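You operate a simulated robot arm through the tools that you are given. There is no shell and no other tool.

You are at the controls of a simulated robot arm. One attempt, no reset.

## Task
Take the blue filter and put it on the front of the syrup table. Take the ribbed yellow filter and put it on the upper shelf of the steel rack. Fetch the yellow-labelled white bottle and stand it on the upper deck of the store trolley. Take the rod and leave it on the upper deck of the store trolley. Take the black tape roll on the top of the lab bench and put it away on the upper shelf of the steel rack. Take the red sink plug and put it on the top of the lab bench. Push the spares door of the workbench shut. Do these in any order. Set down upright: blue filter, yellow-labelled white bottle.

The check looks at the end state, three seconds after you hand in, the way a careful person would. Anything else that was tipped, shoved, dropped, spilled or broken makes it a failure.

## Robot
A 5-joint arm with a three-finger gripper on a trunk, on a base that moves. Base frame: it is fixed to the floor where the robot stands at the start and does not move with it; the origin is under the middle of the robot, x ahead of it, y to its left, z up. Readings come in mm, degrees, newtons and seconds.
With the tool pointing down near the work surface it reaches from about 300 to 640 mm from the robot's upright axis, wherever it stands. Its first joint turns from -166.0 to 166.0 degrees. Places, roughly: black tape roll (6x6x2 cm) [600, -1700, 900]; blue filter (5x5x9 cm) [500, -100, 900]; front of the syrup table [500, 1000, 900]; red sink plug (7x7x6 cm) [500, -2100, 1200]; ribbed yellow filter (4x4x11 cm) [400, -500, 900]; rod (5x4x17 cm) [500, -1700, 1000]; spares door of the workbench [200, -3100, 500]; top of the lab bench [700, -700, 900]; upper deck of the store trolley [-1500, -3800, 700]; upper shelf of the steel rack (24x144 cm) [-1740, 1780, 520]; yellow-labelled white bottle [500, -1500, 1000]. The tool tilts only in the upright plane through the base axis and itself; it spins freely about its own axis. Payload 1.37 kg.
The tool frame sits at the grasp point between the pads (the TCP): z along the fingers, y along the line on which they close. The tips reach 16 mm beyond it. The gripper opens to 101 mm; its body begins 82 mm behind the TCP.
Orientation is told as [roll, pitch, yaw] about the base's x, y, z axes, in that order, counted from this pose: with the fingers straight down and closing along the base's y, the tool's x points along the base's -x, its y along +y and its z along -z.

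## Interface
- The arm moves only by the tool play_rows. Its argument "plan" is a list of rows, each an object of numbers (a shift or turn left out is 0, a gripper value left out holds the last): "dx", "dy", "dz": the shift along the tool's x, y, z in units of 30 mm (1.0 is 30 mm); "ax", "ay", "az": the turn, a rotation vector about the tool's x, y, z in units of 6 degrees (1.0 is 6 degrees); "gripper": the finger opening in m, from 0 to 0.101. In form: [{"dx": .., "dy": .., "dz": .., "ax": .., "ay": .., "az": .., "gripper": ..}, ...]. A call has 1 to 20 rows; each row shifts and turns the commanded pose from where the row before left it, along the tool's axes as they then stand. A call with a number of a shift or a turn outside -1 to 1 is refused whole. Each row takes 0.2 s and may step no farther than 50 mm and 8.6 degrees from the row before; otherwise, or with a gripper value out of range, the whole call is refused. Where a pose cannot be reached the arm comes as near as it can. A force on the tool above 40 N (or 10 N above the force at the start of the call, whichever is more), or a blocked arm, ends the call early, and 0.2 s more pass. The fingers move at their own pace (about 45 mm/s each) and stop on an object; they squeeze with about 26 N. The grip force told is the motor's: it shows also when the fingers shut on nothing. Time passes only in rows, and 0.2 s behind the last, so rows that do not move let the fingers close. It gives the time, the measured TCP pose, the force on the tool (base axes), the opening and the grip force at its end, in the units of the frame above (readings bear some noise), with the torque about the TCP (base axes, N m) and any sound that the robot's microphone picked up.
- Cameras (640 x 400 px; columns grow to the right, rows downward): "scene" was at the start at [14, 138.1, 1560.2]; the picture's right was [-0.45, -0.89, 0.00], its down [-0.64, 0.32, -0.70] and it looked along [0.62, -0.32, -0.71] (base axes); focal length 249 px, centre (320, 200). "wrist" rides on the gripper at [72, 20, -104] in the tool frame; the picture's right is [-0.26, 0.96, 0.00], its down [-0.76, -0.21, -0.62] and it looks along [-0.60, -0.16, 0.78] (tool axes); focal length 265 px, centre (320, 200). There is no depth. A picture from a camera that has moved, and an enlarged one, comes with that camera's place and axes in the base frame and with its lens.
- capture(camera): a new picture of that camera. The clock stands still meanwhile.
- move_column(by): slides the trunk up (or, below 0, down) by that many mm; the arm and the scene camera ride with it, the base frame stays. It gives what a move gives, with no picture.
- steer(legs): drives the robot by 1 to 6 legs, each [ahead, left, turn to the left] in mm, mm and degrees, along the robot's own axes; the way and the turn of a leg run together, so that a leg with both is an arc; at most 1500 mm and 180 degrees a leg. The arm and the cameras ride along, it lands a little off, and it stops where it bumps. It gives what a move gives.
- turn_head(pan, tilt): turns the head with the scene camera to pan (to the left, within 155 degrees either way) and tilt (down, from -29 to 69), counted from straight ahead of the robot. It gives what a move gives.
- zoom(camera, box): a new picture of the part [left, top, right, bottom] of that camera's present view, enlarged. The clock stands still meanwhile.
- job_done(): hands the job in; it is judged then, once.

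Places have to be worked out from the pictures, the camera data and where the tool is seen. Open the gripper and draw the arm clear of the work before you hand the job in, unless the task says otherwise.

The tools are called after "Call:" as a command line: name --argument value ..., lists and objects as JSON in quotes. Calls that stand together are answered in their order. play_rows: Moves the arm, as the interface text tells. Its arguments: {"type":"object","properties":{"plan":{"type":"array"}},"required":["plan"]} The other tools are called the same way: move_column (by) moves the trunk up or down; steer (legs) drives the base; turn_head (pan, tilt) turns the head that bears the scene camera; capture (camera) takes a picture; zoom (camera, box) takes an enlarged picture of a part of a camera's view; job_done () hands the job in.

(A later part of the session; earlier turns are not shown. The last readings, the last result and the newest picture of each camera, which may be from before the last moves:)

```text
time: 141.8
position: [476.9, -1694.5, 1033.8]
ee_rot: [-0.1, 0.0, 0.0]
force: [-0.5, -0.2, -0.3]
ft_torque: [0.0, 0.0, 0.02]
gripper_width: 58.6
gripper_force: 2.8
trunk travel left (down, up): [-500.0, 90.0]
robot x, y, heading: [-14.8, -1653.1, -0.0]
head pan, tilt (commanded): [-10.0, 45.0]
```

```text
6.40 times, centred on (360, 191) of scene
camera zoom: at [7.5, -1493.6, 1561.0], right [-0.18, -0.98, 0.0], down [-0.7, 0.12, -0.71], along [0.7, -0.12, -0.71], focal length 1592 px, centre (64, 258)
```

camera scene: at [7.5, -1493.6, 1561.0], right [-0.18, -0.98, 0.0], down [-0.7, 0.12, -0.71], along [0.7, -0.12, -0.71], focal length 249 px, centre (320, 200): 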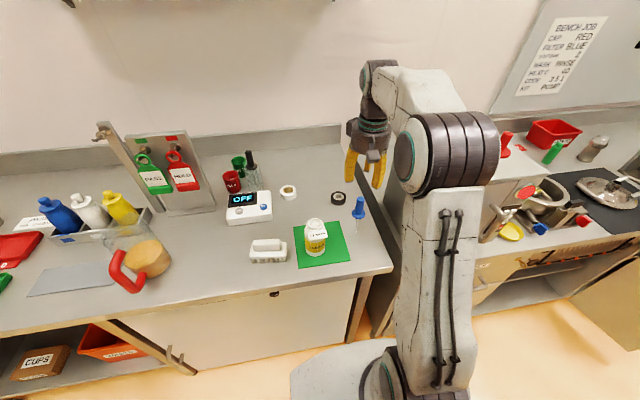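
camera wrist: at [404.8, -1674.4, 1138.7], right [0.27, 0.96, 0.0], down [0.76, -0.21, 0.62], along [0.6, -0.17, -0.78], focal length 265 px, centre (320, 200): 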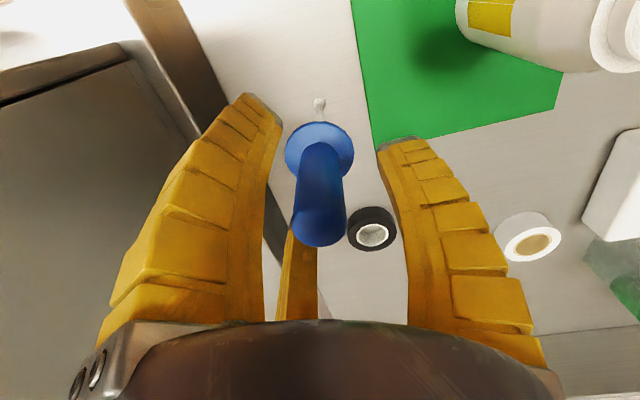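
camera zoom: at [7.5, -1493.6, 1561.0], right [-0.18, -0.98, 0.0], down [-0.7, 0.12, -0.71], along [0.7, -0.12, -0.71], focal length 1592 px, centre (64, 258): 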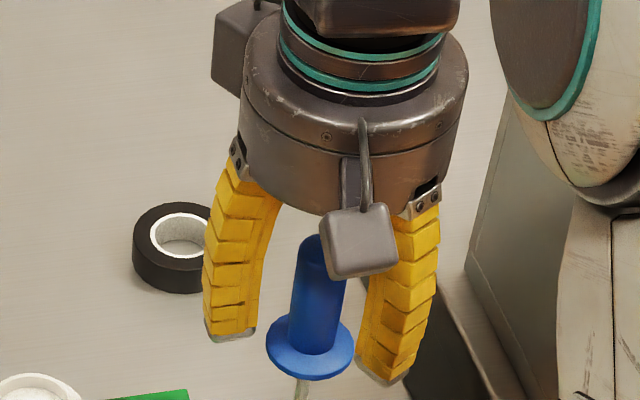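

I raise ~7 mm to stay clearly above the flange, then close around the handle.

Call:
play_rows --plan '[{"dz": -0.22}, {"gripper": 0.03}, {}, {}, {"gripper": 0.008}, {}, {}, {}, {}]'

Call:
capture --camera "wrist"

Call:
zoom --camera "scene" --box '[310, 160, 410, 222]'

```text
time: 143.8
position: [479.3, -1694.6, 1042.6]
ee_rot: [0.0, -0.1, 0.0]
force: [1.5, -0.6, 7.2]
ft_torque: [-0.01, -0.23, -0.01]
gripper_width: 18.0
gripper_force: 26.1
trunk travel left (down, up): [-500.0, 90.0]
robot x, y, heading: [-14.2, -1656.0, -0.1]
head pan, tilt (commanded): [-10.0, 45.0]
```

```text
taken
camera wrist: at [405.3, -1675.0, 1147.0], right [0.27, 0.96, 0.0], down [0.76, -0.21, 0.62], along [0.6, -0.17, -0.78], focal length 265 px, centre (320, 200)
```

wrist: 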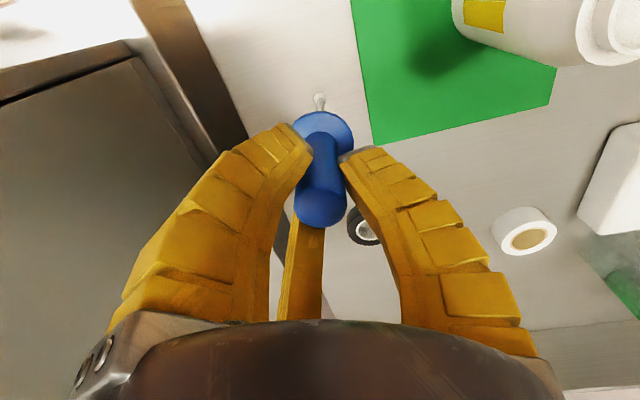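

```text
6.40 times, centred on (360, 191) of scene
camera zoom: at [7.2, -1493.5, 1561.0], right [-0.18, -0.98, 0.0], down [-0.7, 0.12, -0.71], along [0.7, -0.12, -0.71], focal length 1592 px, centre (64, 258)
```

zoom: 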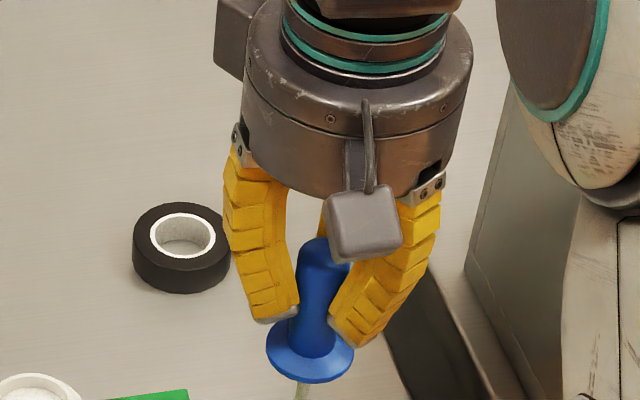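

Rod is gripped (18 mm, 26 N). I lift it well clear, back off the bench and drive down the aisle toward the trolley.

Call:
play_rows --plan '[{"dz": -0.5}, {"dz": -0.9}, {"dz": -1.0}, {"dz": -1.0}, {"dz": -1.0}, {"dz": -1.0}, {}]'

Call:
capture --camera "wrist"

Call:
steer --legs '[[-430, 0, 0], [0, -500, 0]]'

Call:
turn_head --pan -60 --tilt 35

Call:
capture --camera "scene"

Call:
turn_head --pan -115 --tilt 25

Call:
capture --camera "scene"

```text
time: 145.4
position: [477.0, -1694.4, 1205.3]
ee_rot: [-0.1, 0.0, -0.2]
force: [0.5, 0.0, -1.3]
ft_torque: [-0.02, 0.02, 0.0]
gripper_width: 15.5
gripper_force: 26.0
trunk travel left (down, up): [-500.0, 90.0]
robot x, y, heading: [-13.6, -1656.0, 0.0]
head pan, tilt (commanded): [-10.0, 45.0]
```

```text
taken
camera wrist: at [403.9, -1674.5, 1308.8], right [0.27, 0.96, 0.0], down [0.76, -0.21, 0.62], along [0.6, -0.17, -0.78], focal length 265 px, centre (320, 200)
```

wrist: 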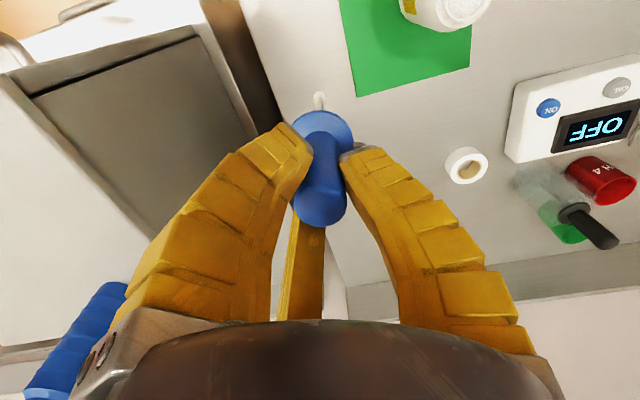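

```text
time: 150.5
position: [51.6, -2198.1, 1205.2]
ee_rot: [0.0, 0.0, -0.3]
force: [0.0, -0.4, 1.1]
ft_torque: [0.02, 0.02, -0.03]
gripper_width: 15.4
gripper_force: 25.7
trunk travel left (down, up): [-500.0, 90.0]
robot x, y, heading: [-439.8, -2155.9, -0.3]
head pan, tilt (commanded): [-10.0, 45.0]
```

```text
time: 151.7
position: [52.0, -2197.6, 1205.2]
ee_rot: [0.0, 0.0, -0.3]
force: [0.1, 0.1, -0.4]
ft_torque: [0.0, 0.02, 0.0]
gripper_width: 15.4
gripper_force: 26.1
trunk travel left (down, up): [-500.0, 90.0]
robot x, y, heading: [-440.3, -2159.4, -0.4]
head pan, tilt (commanded): [-60.0, 35.0]
```

```text
taken
camera scene: at [-453.0, -2057.3, 1575.8], right [-0.87, -0.5, 0.0], down [-0.28, 0.5, -0.82], along [0.41, -0.71, -0.57], focal length 249 px, centre (320, 200)
```

scene: 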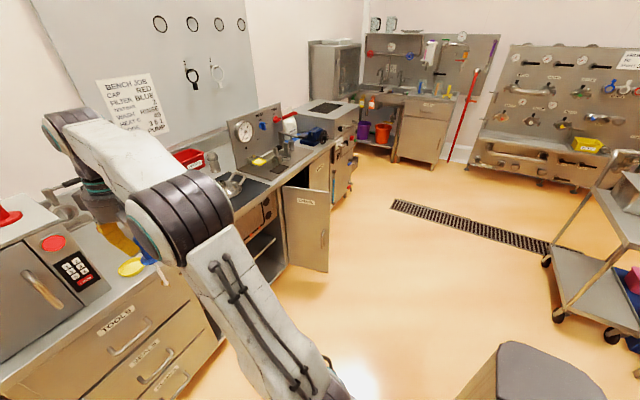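

```text
time: 152.9
position: [52.3, -2197.9, 1204.2]
ee_rot: [-0.1, 0.1, -0.3]
force: [0.3, 0.2, -1.0]
ft_torque: [0.03, 0.03, 0.03]
gripper_width: 15.6
gripper_force: 26.0
trunk travel left (down, up): [-500.0, 90.0]
robot x, y, heading: [-437.2, -2154.2, -0.0]
head pan, tilt (commanded): [-115.0, 25.0]
```

```text
taken
camera scene: at [-536.0, -2064.2, 1591.6], right [-0.9, 0.43, 0.0], down [0.18, 0.38, -0.91], along [-0.39, -0.82, -0.42], focal length 249 px, centre (320, 200)
```

scene: 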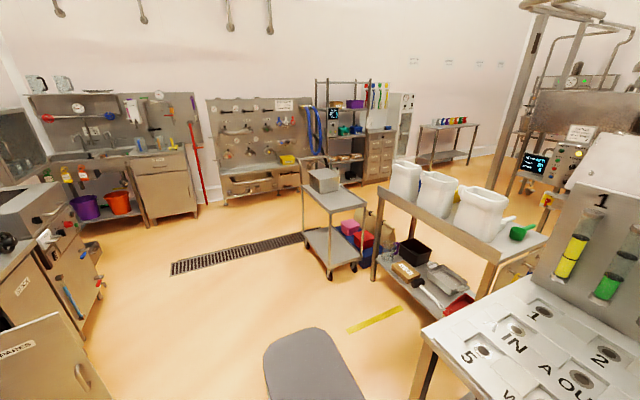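

The trolley's upper deck spans roughly x −1711..−1331, y −4149..−3565 with a grey box at its middle/far end. I'll approach it from the east side: drive down the aisle, turn to face −x.

Call:
steer --legs '[[0, -1150, 0], [0, 0, -180]]'

Call:
turn_head --pan 10 --tilt 35

Call:
capture --camera "scene"

```text
time: 166.1
position: [-931.4, -3284.1, 1204.6]
ee_rot: [0.0, 0.0, -178.4]
force: [0.3, 0.4, 0.2]
ft_torque: [0.02, 0.06, 0.0]
gripper_width: 15.7
gripper_force: 25.4
trunk travel left (down, up): [-500.0, 90.0]
robot x, y, heading: [-440.5, -3311.0, -178.4]
head pan, tilt (commanded): [-115.0, 25.0]
```

```text
time: 168.2
position: [-931.1, -3284.7, 1203.9]
ee_rot: [0.0, 0.1, -178.4]
force: [-0.3, 0.2, -0.1]
ft_torque: [0.02, -0.01, -0.02]
gripper_width: 15.5
gripper_force: 26.3
trunk travel left (down, up): [-500.0, 90.0]
robot x, y, heading: [-437.5, -3312.2, -178.4]
head pan, tilt (commanded): [10.0, 35.0]
```

```text
taken
camera scene: at [-457.9, -3501.5, 1575.8], right [-0.2, 0.98, 0.0], down [0.56, 0.12, -0.82], along [-0.8, -0.16, -0.57], focal length 249 px, centre (320, 200)
```

scene: 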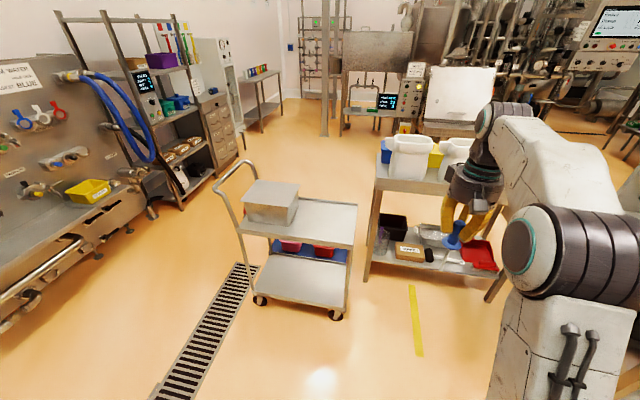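

The deck (z≈700) has a free area around x −1670..−1340, y −3820..−3540 in front of the grey box. I'll lay the rod there by tilting the tool; first I spin the tool so one jaw and the camera will be on the upper side when tilted, and shift left.

Call:
play_rows --plan '[{"az": -1.0}, {"az": -1.0}, {"az": -1.0}, {"az": -1.0}, {"az": -1.0}, {"az": -1.0}, {"az": -1.0}, {"az": -1.0}, {"az": -1.0}, {"az": -1.0}, {"az": -1.0}, {"az": -1.0}, {"az": -1.0}, {"az": -1.0}, {"az": -1.0}]'

Call:
play_rows --plan '[{"az": -1.0}, {"az": -1.0}, {"az": -1.0}, {"az": -1.0}, {"az": -1.0}, {"az": -1.0}, {"az": -1.0}, {"az": -1.0}, {"az": -1.0}, {"az": -0.73}, {}]'

Call:
steer --legs '[[0, 0, -1.6], [0, 475, 0]]'

Call:
move_column --by -300

Call:
capture --camera "scene"

```text
time: 171.4
position: [-930.0, -3285.2, 1204.4]
ee_rot: [-0.1, -0.1, -88.3]
force: [0.1, -0.7, -0.1]
ft_torque: [-0.03, 0.0, -0.01]
gripper_width: 15.5
gripper_force: 25.9
trunk travel left (down, up): [-500.0, 90.0]
robot x, y, heading: [-441.0, -3312.2, -178.6]
head pan, tilt (commanded): [10.0, 35.0]
```

```text
time: 173.8
position: [-931.4, -3283.7, 1204.5]
ee_rot: [0.0, 0.0, -29.9]
force: [0.4, -0.2, -1.1]
ft_torque: [0.03, 0.01, -0.01]
gripper_width: 15.6
gripper_force: 26.1
trunk travel left (down, up): [-500.0, 90.0]
robot x, y, heading: [-441.0, -3307.0, -178.1]
head pan, tilt (commanded): [10.0, 35.0]
```

```text
time: 176.9
position: [-928.0, -3743.7, 1204.2]
ee_rot: [0.0, 0.0, -31.1]
force: [0.4, 0.1, -0.5]
ft_torque: [-0.02, -0.04, 0.02]
gripper_width: 15.5
gripper_force: 25.8
trunk travel left (down, up): [-500.0, 90.0]
robot x, y, heading: [-438.1, -3781.2, -179.4]
head pan, tilt (commanded): [10.0, 35.0]
```

```text
time: 179.9
position: [-927.6, -3744.3, 903.7]
ee_rot: [0.1, 0.0, -31.1]
force: [-0.2, 0.3, 0.5]
ft_torque: [0.0, 0.01, 0.0]
gripper_width: 15.5
gripper_force: 25.9
trunk travel left (down, up): [-200.0, 390.0]
robot x, y, heading: [-434.6, -3779.8, -179.5]
head pan, tilt (commanded): [10.0, 35.0]
```

```text
taken
camera scene: at [-459.7, -3970.9, 1275.8], right [-0.18, 0.98, 0.0], down [0.56, 0.1, -0.82], along [-0.81, -0.15, -0.57], focal length 249 px, centre (320, 200)
```

scene: 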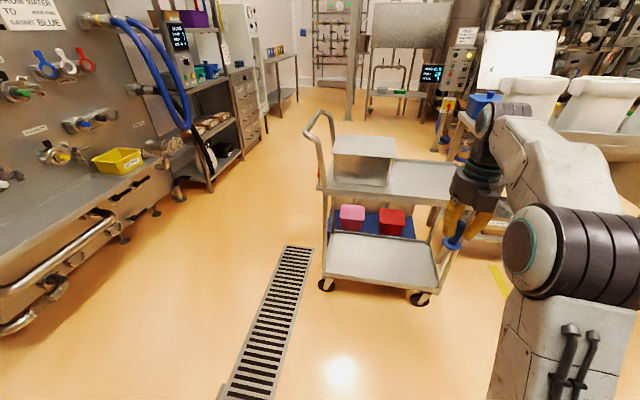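

Call:
zoom --camera "scene" --box '[300, 110, 480, 222]'

```text
3.56 times, centred on (390, 166) of scene
camera zoom: at [-459.7, -3970.9, 1275.8], right [-0.18, 0.98, 0.0], down [0.56, 0.1, -0.82], along [-0.81, -0.15, -0.57], focal length 884 px, centre (71, 321)
```

zoom: 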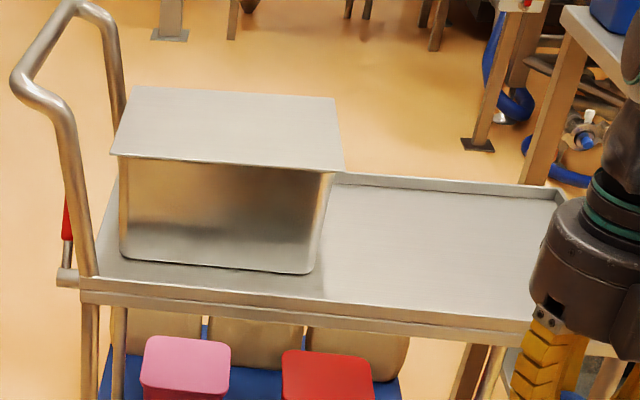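

The deck has a low rim and the box occupies y < −3835. I tilt the tool outward in the radial plane in two stages (here, over open floor) while holding the TCP.

Call:
play_rows --plan '[{"ax": 0.445, "ay": 0.878}, {"ax": 0.445, "ay": 0.878}, {"ax": 0.445, "ay": 0.878}, {"ax": 0.445, "ay": 0.878}, {"ax": 0.445, "ay": 0.878}, {}]'

Call:
capture --camera "scene"

```text
time: 181.3
position: [-927.8, -3744.1, 905.6]
ee_rot: [-14.3, 26.2, -34.6]
force: [-0.3, 0.1, -0.1]
ft_torque: [-0.02, 0.0, 0.02]
gripper_width: 15.7
gripper_force: 26.1
trunk travel left (down, up): [-200.0, 390.0]
robot x, y, heading: [-436.7, -3779.9, -179.4]
head pan, tilt (commanded): [10.0, 35.0]
```

```text
taken
camera scene: at [-459.6, -3970.9, 1275.8], right [-0.18, 0.98, 0.0], down [0.56, 0.1, -0.82], along [-0.81, -0.15, -0.57], focal length 249 px, centre (320, 200)
```

scene: 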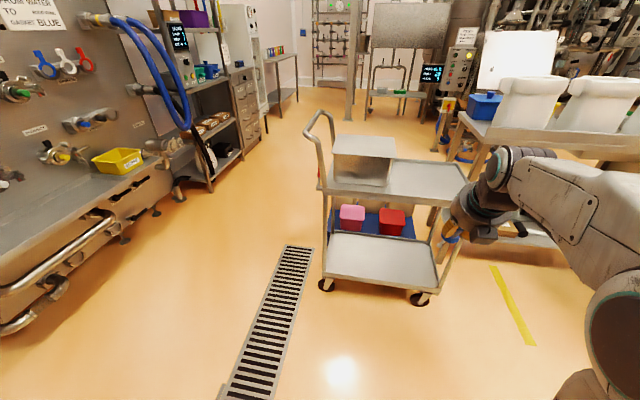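

Tilted ~30° with the TCP held. Continue to about 65°.

Call:
play_rows --plan '[{"ax": 0.445, "ay": 0.878}, {"ax": 0.445, "ay": 0.878}, {"ax": 0.445, "ay": 0.878}, {"ax": 0.445, "ay": 0.878}, {"ax": 0.445, "ay": 0.878}, {"ax": 0.445, "ay": 0.878}, {}]'

Call:
capture --camera "scene"

Call:
capture --camera "wrist"

```text
time: 182.9
position: [-928.5, -3745.6, 904.4]
ee_rot: [-43.9, 54.1, -54.6]
force: [-1.2, 0.1, 0.1]
ft_torque: [0.0, 0.0, 0.02]
gripper_width: 15.5
gripper_force: 26.1
trunk travel left (down, up): [-200.0, 390.0]
robot x, y, heading: [-432.5, -3777.1, -179.7]
head pan, tilt (commanded): [10.0, 35.0]
```

```text
taken
camera scene: at [-459.7, -3970.9, 1275.8], right [-0.18, 0.98, 0.0], down [0.56, 0.1, -0.82], along [-0.81, -0.15, -0.57], focal length 249 px, centre (320, 200)
```

scene: 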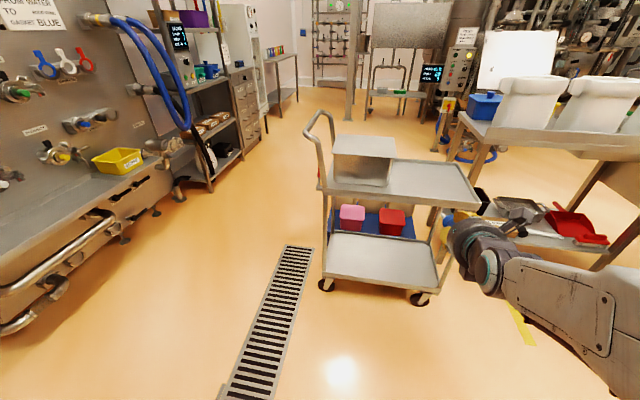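

```text
taken
camera wrist: at [-853.6, -3700.3, 998.8], right [0.34, 0.72, -0.61], down [0.76, -0.59, -0.27], along [-0.55, -0.37, -0.75], focal length 265 px, centre (320, 200)
```

wrist: 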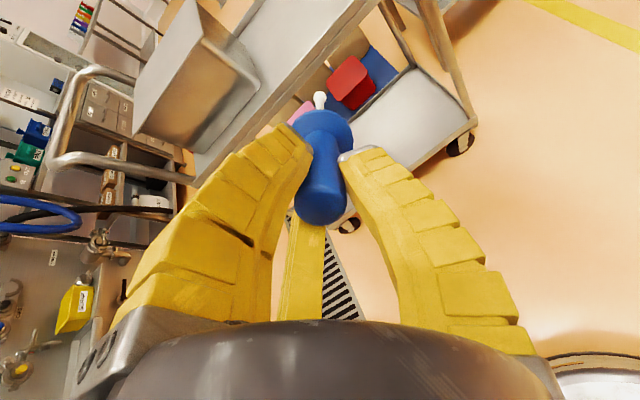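

The tilt works. The rod now points outward over the trolley side. I drive 430 mm ahead, keeping the rod above the rim.

Call:
steer --legs '[[430, 6, 0]]'

Call:
capture --camera "scene"

Call:
capture --camera "wrist"

```text
time: 185.5
position: [-1349.1, -3755.2, 905.7]
ee_rot: [-43.9, 54.1, -54.7]
force: [0.2, 0.4, -0.3]
ft_torque: [0.0, -0.03, 0.01]
gripper_width: 15.6
gripper_force: 25.6
trunk travel left (down, up): [-200.0, 390.0]
robot x, y, heading: [-858.4, -3790.0, -179.3]
head pan, tilt (commanded): [10.0, 35.0]
```

```text
taken
camera scene: at [-881.7, -3980.4, 1275.8], right [-0.18, 0.98, 0.0], down [0.56, 0.1, -0.82], along [-0.81, -0.15, -0.57], focal length 249 px, centre (320, 200)
```

scene: 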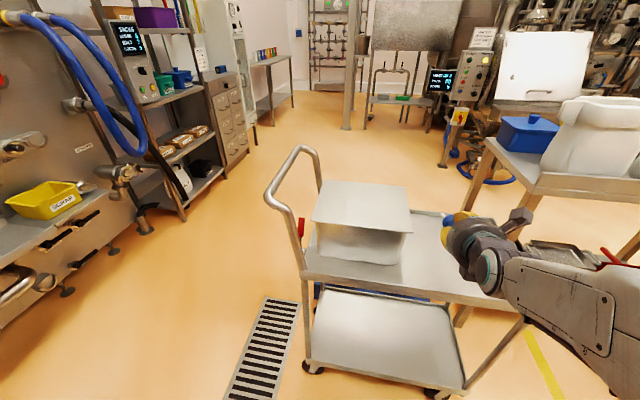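

```text
taken
camera wrist: at [-1275.8, -3709.9, 999.0], right [0.34, 0.72, -0.61], down [0.76, -0.59, -0.26], along [-0.55, -0.37, -0.75], focal length 265 px, centre (320, 200)
```

wrist: 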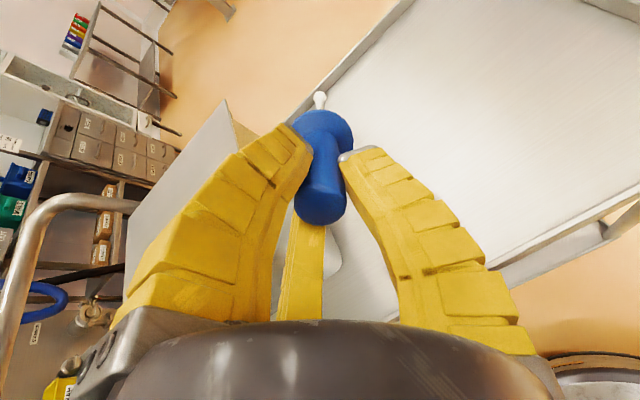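

Now I extend 76 mm outward and lower to z≈790 with the tool tilted (motions resolved into the tool axes).

Call:
play_rows --plan '[{"dx": 0.323, "dy": -0.163, "dz": 0.763}, {"dx": 0.323, "dy": -0.163, "dz": 0.763}, {"dx": 0.323, "dy": -0.163, "dz": 0.763}, {}]'

Call:
play_rows --plan '[{"dx": -0.618, "dy": 0.313, "dz": 0.329}, {"dx": -0.618, "dy": 0.313, "dz": 0.329}, {"dx": -0.618, "dy": 0.313, "dz": 0.329}, {"dx": -0.618, "dy": 0.313, "dz": 0.329}, {"dx": -0.618, "dy": 0.313, "dz": 0.329}, {}]'

Call:
capture --camera "scene"

Call:
capture --camera "wrist"

```text
time: 186.5
position: [-1425.9, -3748.3, 904.6]
ee_rot: [-43.8, 54.0, -54.5]
force: [-1.2, -0.8, 0.2]
ft_torque: [-0.03, 0.04, -0.01]
gripper_width: 15.6
gripper_force: 26.0
trunk travel left (down, up): [-200.0, 390.0]
robot x, y, heading: [-857.0, -3788.9, -179.4]
head pan, tilt (commanded): [10.0, 35.0]
```

```text
time: 187.9
position: [-1427.0, -3749.0, 789.0]
ee_rot: [-44.0, 54.1, -54.5]
force: [0.2, -0.4, 0.0]
ft_torque: [0.0, 0.01, -0.03]
gripper_width: 15.7
gripper_force: 25.8
trunk travel left (down, up): [-200.0, 390.0]
robot x, y, heading: [-859.9, -3789.5, -179.3]
head pan, tilt (commanded): [10.0, 35.0]
```

```text
taken
camera scene: at [-881.9, -3980.4, 1275.8], right [-0.18, 0.98, 0.0], down [0.56, 0.1, -0.82], along [-0.81, -0.15, -0.57], focal length 249 px, centre (320, 200)
```

scene: 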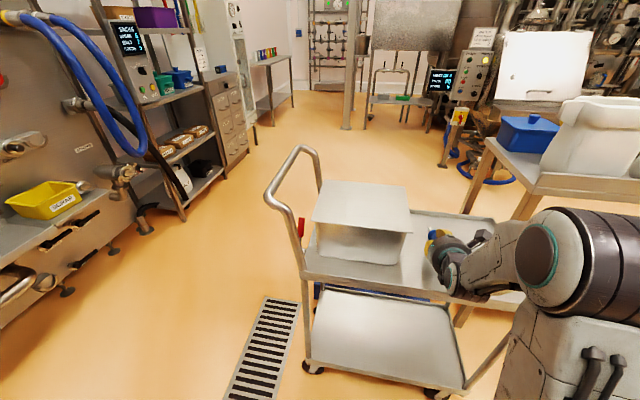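

```text
taken
camera wrist: at [-1353.4, -3704.1, 883.8], right [0.34, 0.72, -0.61], down [0.76, -0.59, -0.26], along [-0.55, -0.37, -0.75], focal length 265 px, centre (320, 200)
```

wrist: 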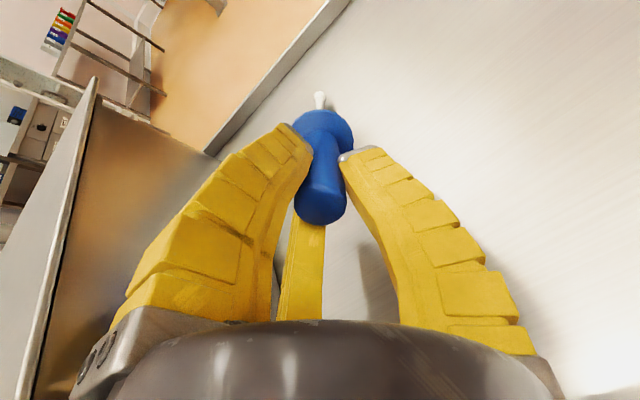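

Call:
zoom --camera "scene" --box '[390, 200, 530, 310]'

Call:
zoom --camera "wrist" --box '[220, 60, 420, 185]'

```text
3.64 times, centred on (460, 255) of scene
camera zoom: at [-881.9, -3980.4, 1275.8], right [-0.18, 0.98, 0.0], down [0.56, 0.1, -0.82], along [-0.81, -0.15, -0.57], focal length 904 px, centre (-189, 0)
```

zoom: 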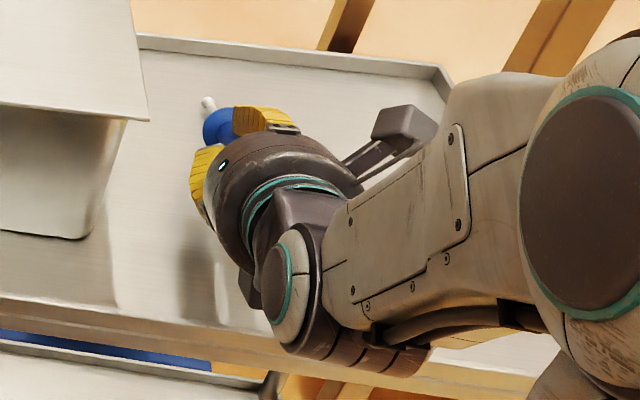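

```text
3.20 times, centred on (320, 122) of wrist
camera zoom: at [-1353.4, -3704.1, 883.8], right [0.34, 0.72, -0.61], down [0.76, -0.59, -0.26], along [-0.55, -0.37, -0.75], focal length 849 px, centre (320, 448)
```

zoom: 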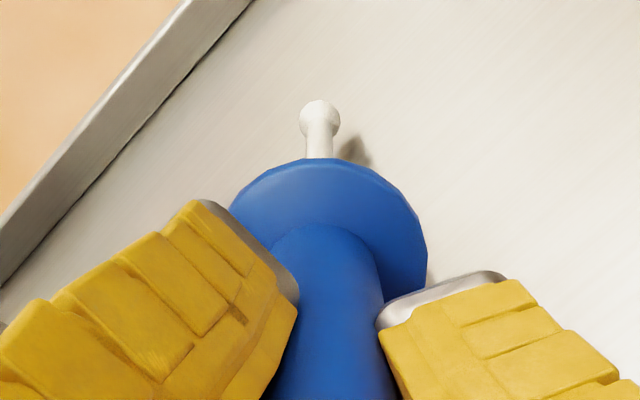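

The tip is ~25 mm above the deck. I lower 12 mm, then in 4–5 mm steps until the tip touches.

Call:
play_rows --plan '[{"dx": -0.322, "dy": 0.163, "dz": 0.172}, {}]'

Call:
play_rows --plan '[{"dx": -0.134, "dy": 0.068, "dz": 0.0715}, {}]'

Call:
play_rows --plan '[{"dx": -0.134, "dy": 0.068, "dz": 0.0715}, {}]'

Call:
zoom --camera "wrist" --box '[220, 60, 420, 185]'

```text
time: 188.5
position: [-1428.0, -3749.3, 779.0]
ee_rot: [-44.1, 54.2, -54.7]
force: [0.4, 0.1, 2.9]
ft_torque: [0.01, 0.37, -0.03]
gripper_width: 14.9
gripper_force: 25.7
trunk travel left (down, up): [-200.0, 390.0]
robot x, y, heading: [-860.3, -3790.5, -179.6]
head pan, tilt (commanded): [10.0, 35.0]
```

```text
time: 189.1
position: [-1426.0, -3747.8, 774.4]
ee_rot: [-43.8, 54.0, -54.6]
force: [0.3, 0.2, 2.0]
ft_torque: [0.01, 0.35, -0.03]
gripper_width: 15.7
gripper_force: 26.4
trunk travel left (down, up): [-200.0, 390.0]
robot x, y, heading: [-858.3, -3789.1, -179.6]
head pan, tilt (commanded): [10.0, 35.0]
```

```text
time: 189.7
position: [-1426.4, -3748.2, 768.5]
ee_rot: [-43.9, 54.0, -54.6]
force: [0.1, -0.3, 2.7]
ft_torque: [0.04, 0.34, 0.05]
gripper_width: 16.2
gripper_force: 25.6
trunk travel left (down, up): [-200.0, 390.0]
robot x, y, heading: [-862.1, -3786.8, -179.5]
head pan, tilt (commanded): [10.0, 35.0]
```

```text
3.20 times, centred on (320, 122) of wrist
camera zoom: at [-1352.6, -3703.7, 862.9], right [0.34, 0.72, -0.61], down [0.76, -0.59, -0.26], along [-0.55, -0.37, -0.75], focal length 849 px, centre (320, 448)
```

zoom: 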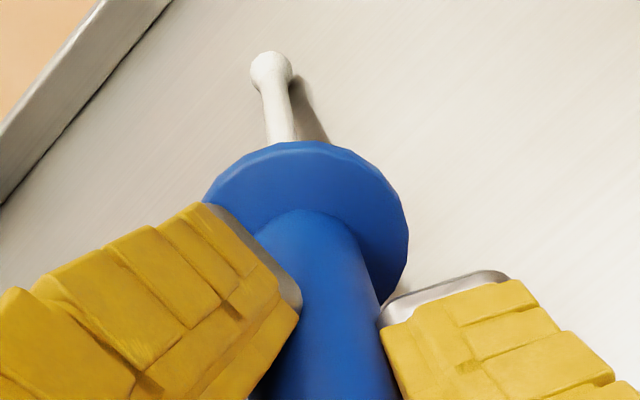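

The tip has touched and the rod is gently pivoting in the grip toward horizontal (≈2.5 N). I lower ~12 mm more to lay it flatter.

Call:
play_rows --plan '[{"dx": -0.16, "dy": 0.081, "dz": 0.086}, {"dx": -0.16, "dy": 0.081, "dz": 0.086}, {}]'

Call:
zoom --camera "wrist" --box '[220, 60, 420, 185]'

Call:
zoom --camera "scene" --box '[390, 200, 530, 310]'

```text
time: 190.5
position: [-1426.0, -3747.1, 756.7]
ee_rot: [-43.9, 54.1, -54.6]
force: [-0.4, 0.7, 3.1]
ft_torque: [0.02, 0.45, 0.02]
gripper_width: 17.8
gripper_force: 25.8
trunk travel left (down, up): [-200.0, 390.0]
robot x, y, heading: [-860.9, -3786.8, -179.4]
head pan, tilt (commanded): [10.0, 35.0]
```

```text
3.20 times, centred on (320, 122) of wrist
camera zoom: at [-1352.4, -3703.3, 851.0], right [0.34, 0.72, -0.61], down [0.76, -0.59, -0.27], along [-0.55, -0.37, -0.75], focal length 849 px, centre (320, 448)
```

zoom: 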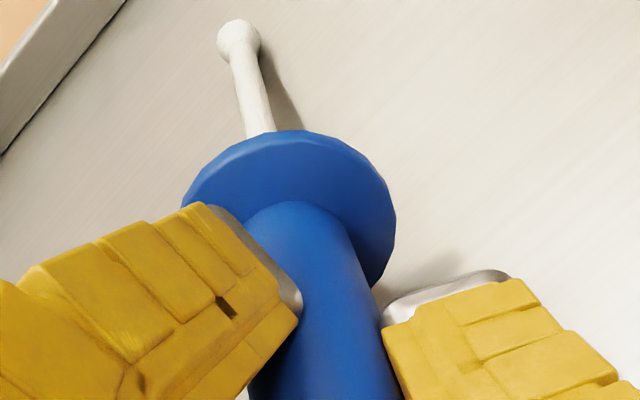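

```text
3.64 times, centred on (460, 255) of scene
camera zoom: at [-881.4, -3980.5, 1275.8], right [-0.18, 0.98, 0.0], down [0.56, 0.1, -0.82], along [-0.81, -0.15, -0.57], focal length 904 px, centre (-189, 0)
```

zoom: 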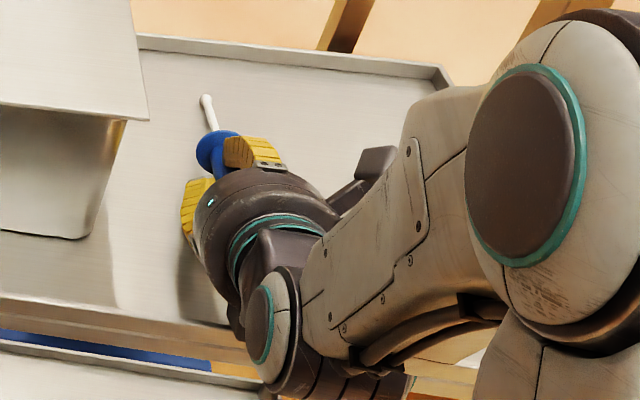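

The rod now lies at only ~20° to the deck, so it will settle just ~15 mm. I open the jaws gradually.

Call:
play_rows --plan '[{"gripper": 0.024}, {}, {"gripper": 0.04}, {}, {"gripper": 0.07}, {}, {}, {}]'

Call:
capture --camera "wrist"

Call:
zoom --camera "scene" --box '[390, 200, 530, 310]'

```text
time: 192.3
position: [-1426.8, -3747.6, 757.3]
ee_rot: [-43.9, 54.0, -54.7]
force: [-0.5, 1.3, 3.4]
ft_torque: [-0.14, 0.01, 0.02]
gripper_width: 71.4
gripper_force: 1.3
trunk travel left (down, up): [-200.0, 390.0]
robot x, y, heading: [-858.1, -3791.7, -179.7]
head pan, tilt (commanded): [10.0, 35.0]
```

```text
taken
camera wrist: at [-1352.5, -3703.3, 851.3], right [0.34, 0.72, -0.61], down [0.76, -0.59, -0.27], along [-0.55, -0.37, -0.75], focal length 265 px, centre (320, 200)
```

wrist: 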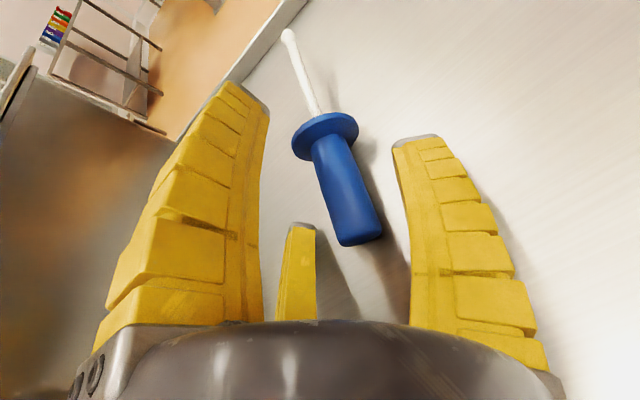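

```text
3.64 times, centred on (460, 255) of scene
camera zoom: at [-881.6, -3980.4, 1275.9], right [-0.18, 0.98, 0.0], down [0.56, 0.1, -0.82], along [-0.81, -0.15, -0.57], focal length 904 px, centre (-189, 0)
```

zoom: 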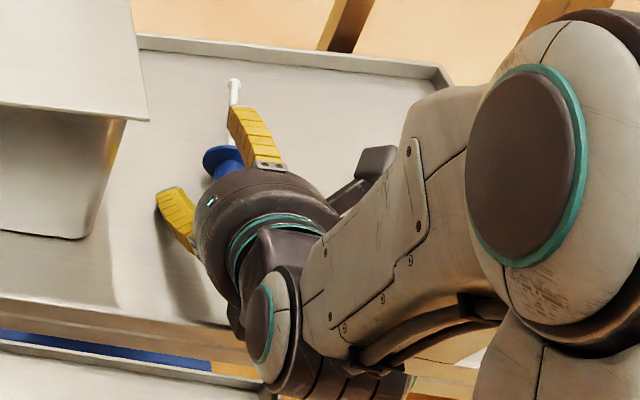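

The rod lies on the deck. I retreat backwards along the tool axis so the jaws slide off the handle.

Call:
play_rows --plan '[{"dz": -0.4}, {"dz": -0.6}, {}]'

Call:
capture --camera "wrist"

```text
time: 193.1
position: [-1400.6, -3749.6, 770.8]
ee_rot: [-43.9, 54.0, -54.5]
force: [0.1, 0.6, -0.3]
ft_torque: [-0.02, -0.01, 0.0]
gripper_width: 72.9
gripper_force: 2.2
trunk travel left (down, up): [-200.0, 390.0]
robot x, y, heading: [-857.3, -3788.1, -179.5]
head pan, tilt (commanded): [10.0, 35.0]
```

```text
taken
camera wrist: at [-1325.8, -3705.8, 863.5], right [0.34, 0.72, -0.61], down [0.76, -0.59, -0.26], along [-0.55, -0.37, -0.75], focal length 265 px, centre (320, 200)
```

wrist: 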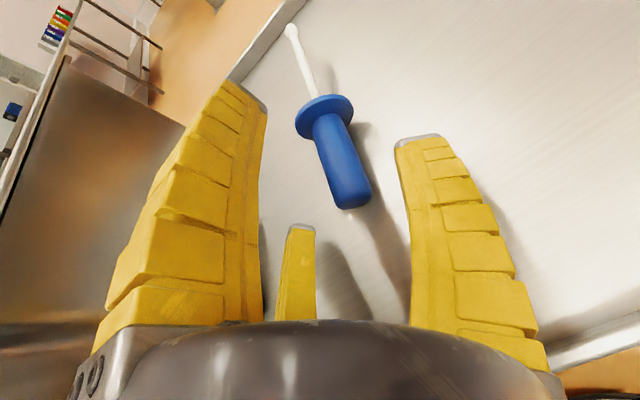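

Free of the rod and it stayed put. Continue retreating, then drive back and return the tool to vertical.

Call:
play_rows --plan '[{"dz": -0.9}, {"dz": -1.0}, {"dz": -1.0}, {"dz": -1.0}, {}]'

Call:
steer --legs '[[-350, 0, 0]]'

Call:
play_rows --plan '[{"ax": -0.445, "ay": -0.878}, {"ax": -0.445, "ay": -0.878}, {"ax": -0.445, "ay": -0.878}, {"ax": -0.445, "ay": -0.878}, {"ax": -0.445, "ay": -0.878}, {"ax": -0.445, "ay": -0.878}, {"ax": -0.445, "ay": -0.878}, {"ax": -0.445, "ay": -0.878}, {"ax": -0.445, "ay": -0.878}, {"ax": -0.445, "ay": -0.878}, {"ax": -0.445, "ay": -0.878}, {}]'

Call:
capture --camera "scene"

```text
time: 194.3
position: [-1334.9, -3755.0, 842.2]
ee_rot: [-43.6, 53.9, -54.4]
force: [0.0, 0.2, 0.4]
ft_torque: [-0.01, 0.01, -0.02]
gripper_width: 72.7
gripper_force: 1.8
out of reach, approached as far as the arm can: row 2, 3, 4
trunk travel left (down, up): [-200.0, 390.0]
robot x, y, heading: [-859.6, -3785.6, -179.4]
head pan, tilt (commanded): [10.0, 35.0]
```

```text
time: 196.6
position: [-981.4, -3752.1, 842.7]
ee_rot: [-43.7, 53.8, -54.6]
force: [0.9, 0.3, -0.5]
ft_torque: [0.0, 0.01, 0.02]
gripper_width: 72.7
gripper_force: 2.1
trunk travel left (down, up): [-200.0, 390.0]
robot x, y, heading: [-500.9, -3783.7, -179.9]
head pan, tilt (commanded): [10.0, 35.0]
```

```text
time: 199.2
position: [-981.5, -3751.8, 842.5]
ee_rot: [0.2, -0.2, -31.7]
force: [-0.9, 1.3, -1.0]
ft_torque: [0.02, -0.02, -0.01]
gripper_width: 73.0
gripper_force: 2.0
trunk travel left (down, up): [-200.0, 390.0]
robot x, y, heading: [-505.2, -3786.3, -179.4]
head pan, tilt (commanded): [10.0, 35.0]
```

```text
taken
camera scene: at [-528.3, -3978.0, 1275.8], right [-0.18, 0.98, 0.0], down [0.56, 0.1, -0.82], along [-0.81, -0.15, -0.57], focal length 249 px, centre (320, 200)
```

scene: 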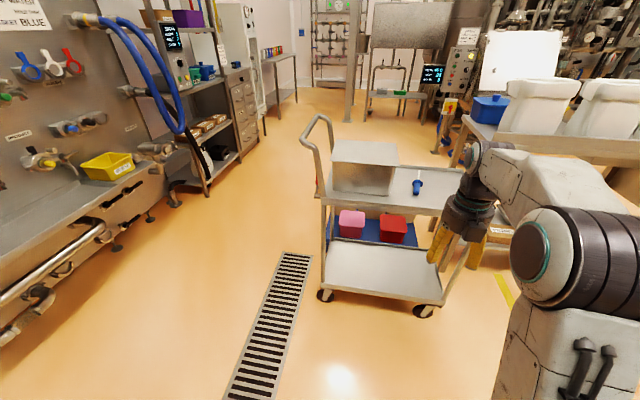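

The rod is lying on the upper deck. Next, while I'm here, look at the spares door of the workbench (behind-right of me).

Call:
turn_head --pan -136 --tilt 30

Call:
capture --camera "scene"

```text
time: 201.5
position: [-981.7, -3751.4, 842.3]
ee_rot: [0.1, -0.2, -31.7]
force: [0.7, -1.1, -0.4]
ft_torque: [0.01, 0.02, 0.0]
gripper_width: 72.8
gripper_force: 2.0
trunk travel left (down, up): [-200.0, 390.0]
robot x, y, heading: [-502.6, -3784.8, -179.9]
head pan, tilt (commanded): [-136.0, 30.0]
```

```text
taken
camera scene: at [-376.8, -3899.0, 1283.6], right [0.7, -0.72, 0.0], down [-0.36, -0.35, -0.87], along [0.62, 0.61, -0.5], focal length 249 px, centre (320, 200)
```

scene: 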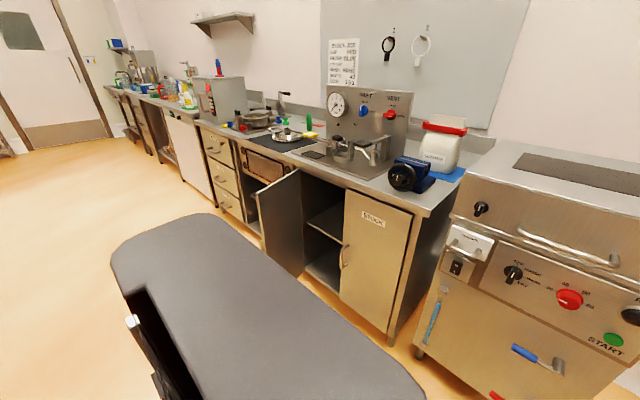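

The spares door is hinged at its north side (≈(395,−2996)) and stands ~79° open with its free edge at ≈(105,−3054). I'll push it from its north face. I drive to the north side of it, facing the bench.

Call:
steer --legs '[[0, -1030, 0], [0, 0, -180]]'

Call:
turn_head --pan -35 --tilt 35

Call:
capture --camera "scene"

```text
time: 214.2
position: [-37.1, -2807.6, 842.6]
ee_rot: [0.1, -0.3, 147.4]
force: [-0.4, -0.6, 0.6]
ft_torque: [-0.01, 0.01, 0.02]
gripper_width: 72.8
gripper_force: 1.9
trunk travel left (down, up): [-200.0, 390.0]
robot x, y, heading: [-515.3, -2768.2, -0.6]
head pan, tilt (commanded): [-136.0, 30.0]
```

```text
time: 216.0
position: [-36.2, -2806.7, 842.4]
ee_rot: [0.0, -0.2, 147.4]
force: [-0.2, 0.7, 0.8]
ft_torque: [-0.04, -0.01, -0.02]
gripper_width: 72.8
gripper_force: 1.8
trunk travel left (down, up): [-200.0, 390.0]
robot x, y, heading: [-515.1, -2765.8, -0.5]
head pan, tilt (commanded): [-35.0, 35.0]
```

```text
taken
camera scene: at [-497.5, -2640.9, 1275.8], right [-0.58, -0.81, 0.0], down [-0.47, 0.33, -0.82], along [0.67, -0.48, -0.57], focal length 249 px, centre (320, 200)
```

scene: 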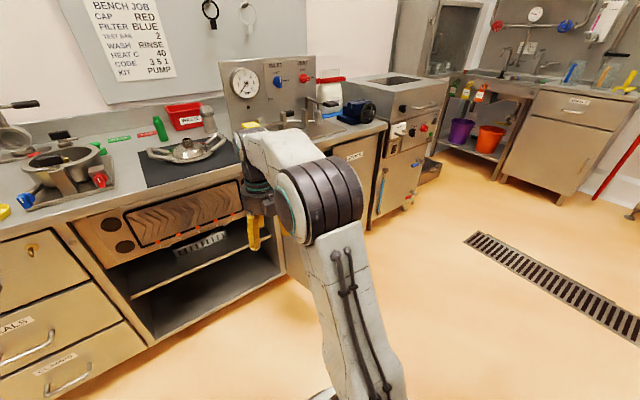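

The arm hides the door. I swing the arm left (north), closing the gripper into a fist, and look again.

Call:
play_rows --plan '[{"dx": -0.6, "dy": -0.93, "gripper": 0.0}, {"dx": -0.6, "dy": -0.93}, {"dx": -0.6, "dy": -0.93}, {"dx": -0.6, "dy": -0.93}, {"dx": -0.6, "dy": -0.93}, {"dx": -0.6, "dy": -0.93}, {"dx": -0.6, "dy": -0.93}, {}]'

Call:
capture --camera "scene"

```text
time: 217.8
position: [-38.6, -2573.8, 840.7]
ee_rot: [0.2, -0.1, 147.4]
force: [-0.1, -0.2, 0.5]
ft_torque: [0.02, -0.02, 0.02]
gripper_width: 0.0
gripper_force: 26.5
trunk travel left (down, up): [-200.0, 390.0]
robot x, y, heading: [-510.3, -2765.0, -0.6]
head pan, tilt (commanded): [-35.0, 35.0]
```

```text
taken
camera scene: at [-497.4, -2640.7, 1275.8], right [-0.58, -0.81, 0.0], down [-0.47, 0.33, -0.82], along [0.67, -0.48, -0.57], focal length 249 px, centre (320, 200)
```

scene: 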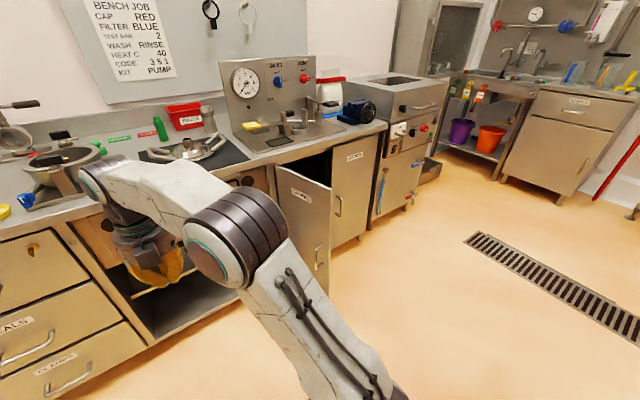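

Call:
zoom --camera "scene" --box '[240, 120, 420, 290]'

```text
2.35 times, centred on (330, 205) of scene
camera zoom: at [-497.4, -2640.7, 1275.8], right [-0.58, -0.81, 0.0], down [-0.47, 0.33, -0.82], along [0.67, -0.48, -0.57], focal length 585 px, centre (296, 188)
```

zoom: 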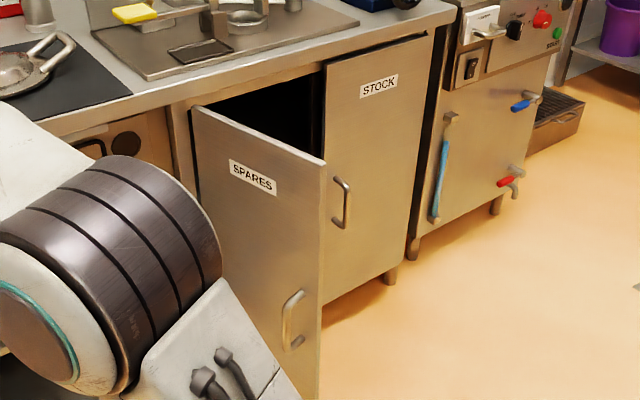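

Triangulated: hinge at (374,−3034), door top z≈800, free edge (82,−3108), so it's ~76° open; handle at z≈450. I'll position the base at about (−290,−2830) and lower the trunk so the closed fist (z≈728) can push the upper part of the door's outer face.

Call:
steer --legs '[[222, -65, 0.5]]'

Call:
move_column --by -113

Call:
capture --camera "scene"

```text
time: 219.5
position: [185.1, -2637.0, 842.8]
ee_rot: [0.0, -0.1, 148.0]
force: [-0.5, -0.9, 0.6]
ft_torque: [0.0, -0.01, 0.01]
gripper_width: 0.1
gripper_force: 25.4
trunk travel left (down, up): [-200.0, 390.0]
robot x, y, heading: [-287.9, -2835.1, -0.0]
head pan, tilt (commanded): [-35.0, 35.0]
```

```text
time: 221.0
position: [184.8, -2638.4, 728.9]
ee_rot: [0.1, 0.0, 148.1]
force: [1.4, 0.3, 0.0]
ft_torque: [0.01, 0.01, 0.01]
gripper_width: 0.0
gripper_force: 26.1
trunk travel left (down, up): [-87.0, 503.0]
robot x, y, heading: [-290.5, -2837.1, 0.1]
head pan, tilt (commanded): [-35.0, 35.0]
```

```text
taken
camera scene: at [-273.6, -2707.7, 1162.8], right [-0.57, -0.82, 0.0], down [-0.47, 0.33, -0.82], along [0.67, -0.47, -0.57], focal length 249 px, centre (320, 200)
```

scene: 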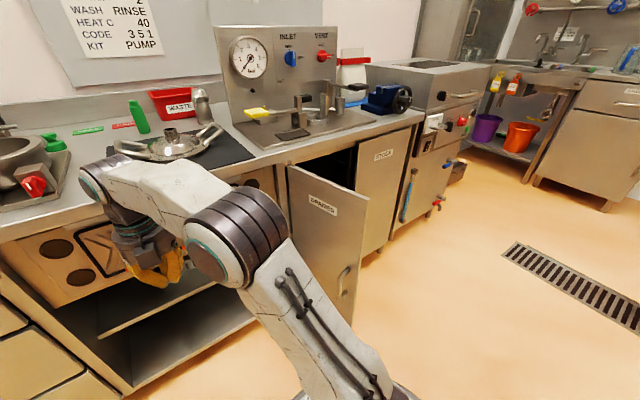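

Now swing the fist to just north of the door's outer face, at about (139, −3001).

Call:
play_rows --plan '[{"dx": 0.426, "dy": 0.923}, {"dx": 0.426, "dy": 0.923}, {"dx": 0.426, "dy": 0.923}, {"dx": 0.426, "dy": 0.923}, {"dx": 0.426, "dy": 0.923}, {"dx": 0.426, "dy": 0.923}, {"dx": 0.426, "dy": 0.923}, {"dx": 0.426, "dy": 0.923}, {"dx": 0.426, "dy": 0.923}, {"dx": 0.426, "dy": 0.923}, {"dx": 0.426, "dy": 0.923}, {"dx": 0.426, "dy": 0.923}, {}]'

Call:
turn_head --pan -25 --tilt 40

Call:
capture --camera "scene"

Call:
capture --camera "wrist"

```text
time: 223.8
position: [137.3, -3001.0, 730.4]
ee_rot: [0.0, -0.2, 147.8]
force: [-0.3, -0.2, 0.0]
ft_torque: [-0.03, -0.03, 0.0]
gripper_width: 0.2
gripper_force: 26.1
trunk travel left (down, up): [-87.0, 503.0]
robot x, y, heading: [-290.7, -2833.5, -0.2]
head pan, tilt (commanded): [-35.0, 35.0]
```

```text
time: 224.5
position: [137.6, -3000.9, 730.6]
ee_rot: [0.0, 0.0, 147.8]
force: [0.3, 0.0, 0.2]
ft_torque: [-0.03, 0.02, 0.01]
gripper_width: 0.0
gripper_force: 26.2
trunk travel left (down, up): [-87.0, 503.0]
robot x, y, heading: [-286.7, -2832.9, -0.1]
head pan, tilt (commanded): [-25.0, 40.0]
```

```text
taken
camera scene: at [-268.6, -2693.3, 1155.3], right [-0.42, -0.91, 0.0], down [-0.58, 0.27, -0.77], along [0.69, -0.33, -0.64], focal length 249 px, centre (320, 200)
```

scene: 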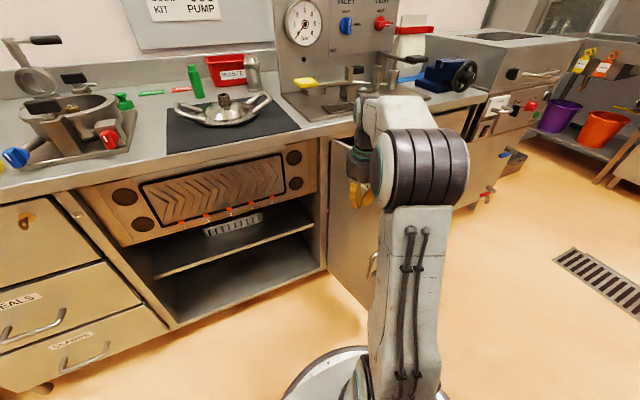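

```text
taken
camera wrist: at [187.8, -3055.4, 834.1], right [-0.74, -0.67, 0.0], down [-0.53, 0.58, 0.62], along [-0.42, 0.46, -0.78], focal length 265 px, centre (320, 200)
```

wrist: 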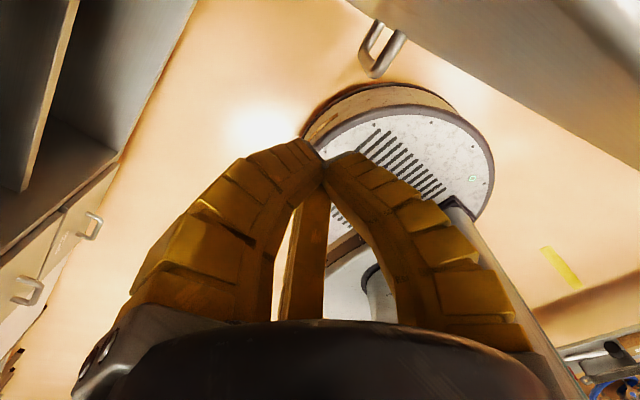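

The wrist camera hangs on the door side, close to the door top. I raise 40 mm and spin the tool by −162° so the camera is on the robot's side, then come back down.

Call:
play_rows --plan '[{"dz": -0.7}, {"dz": -0.7}, {"az": 1.0}, {"az": 1.0}, {"az": 1.0}, {"az": 1.0}, {"az": 1.0}, {"az": 1.0}, {"az": 1.0}, {"az": 1.0}, {"az": 1.0}, {"az": 1.0}, {"az": 1.0}, {"az": 1.0}, {"az": 1.0}, {"az": 1.0}]'

Call:
play_rows --plan '[{"az": 1.0}, {"az": 1.0}, {"az": 1.0}, {"az": 1.0}, {"az": 1.0}, {"az": 1.0}, {"az": 1.0}, {"az": 1.0}, {"az": 1.0}, {"az": 1.0}, {"az": 0.6}, {"dz": 0.7}, {"dz": 0.7}, {}]'

Call:
capture --camera "wrist"

```text
time: 227.9
position: [138.6, -3001.0, 772.6]
ee_rot: [0.1, 0.1, 63.9]
force: [0.2, 0.3, 0.5]
ft_torque: [0.01, 0.0, -0.01]
gripper_width: 0.2
gripper_force: 26.2
trunk travel left (down, up): [-87.0, 503.0]
robot x, y, heading: [-288.3, -2827.0, -0.0]
head pan, tilt (commanded): [-25.0, 40.0]
```

```text
time: 230.9
position: [137.0, -3001.2, 730.8]
ee_rot: [0.1, 0.1, 0.4]
force: [-0.1, 0.1, 0.1]
ft_torque: [0.06, 0.01, -0.03]
gripper_width: 0.3
gripper_force: 26.1
trunk travel left (down, up): [-87.0, 503.0]
robot x, y, heading: [-284.8, -2831.2, -0.0]
head pan, tilt (commanded): [-25.0, 40.0]
```

```text
taken
camera wrist: at [63.6, -2981.6, 834.2], right [0.26, 0.97, 0.0], down [0.76, -0.2, 0.62], along [0.6, -0.16, -0.78], focal length 265 px, centre (320, 200)
```

wrist: 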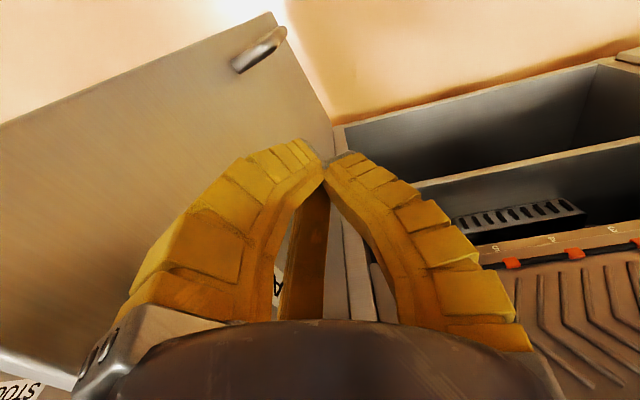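

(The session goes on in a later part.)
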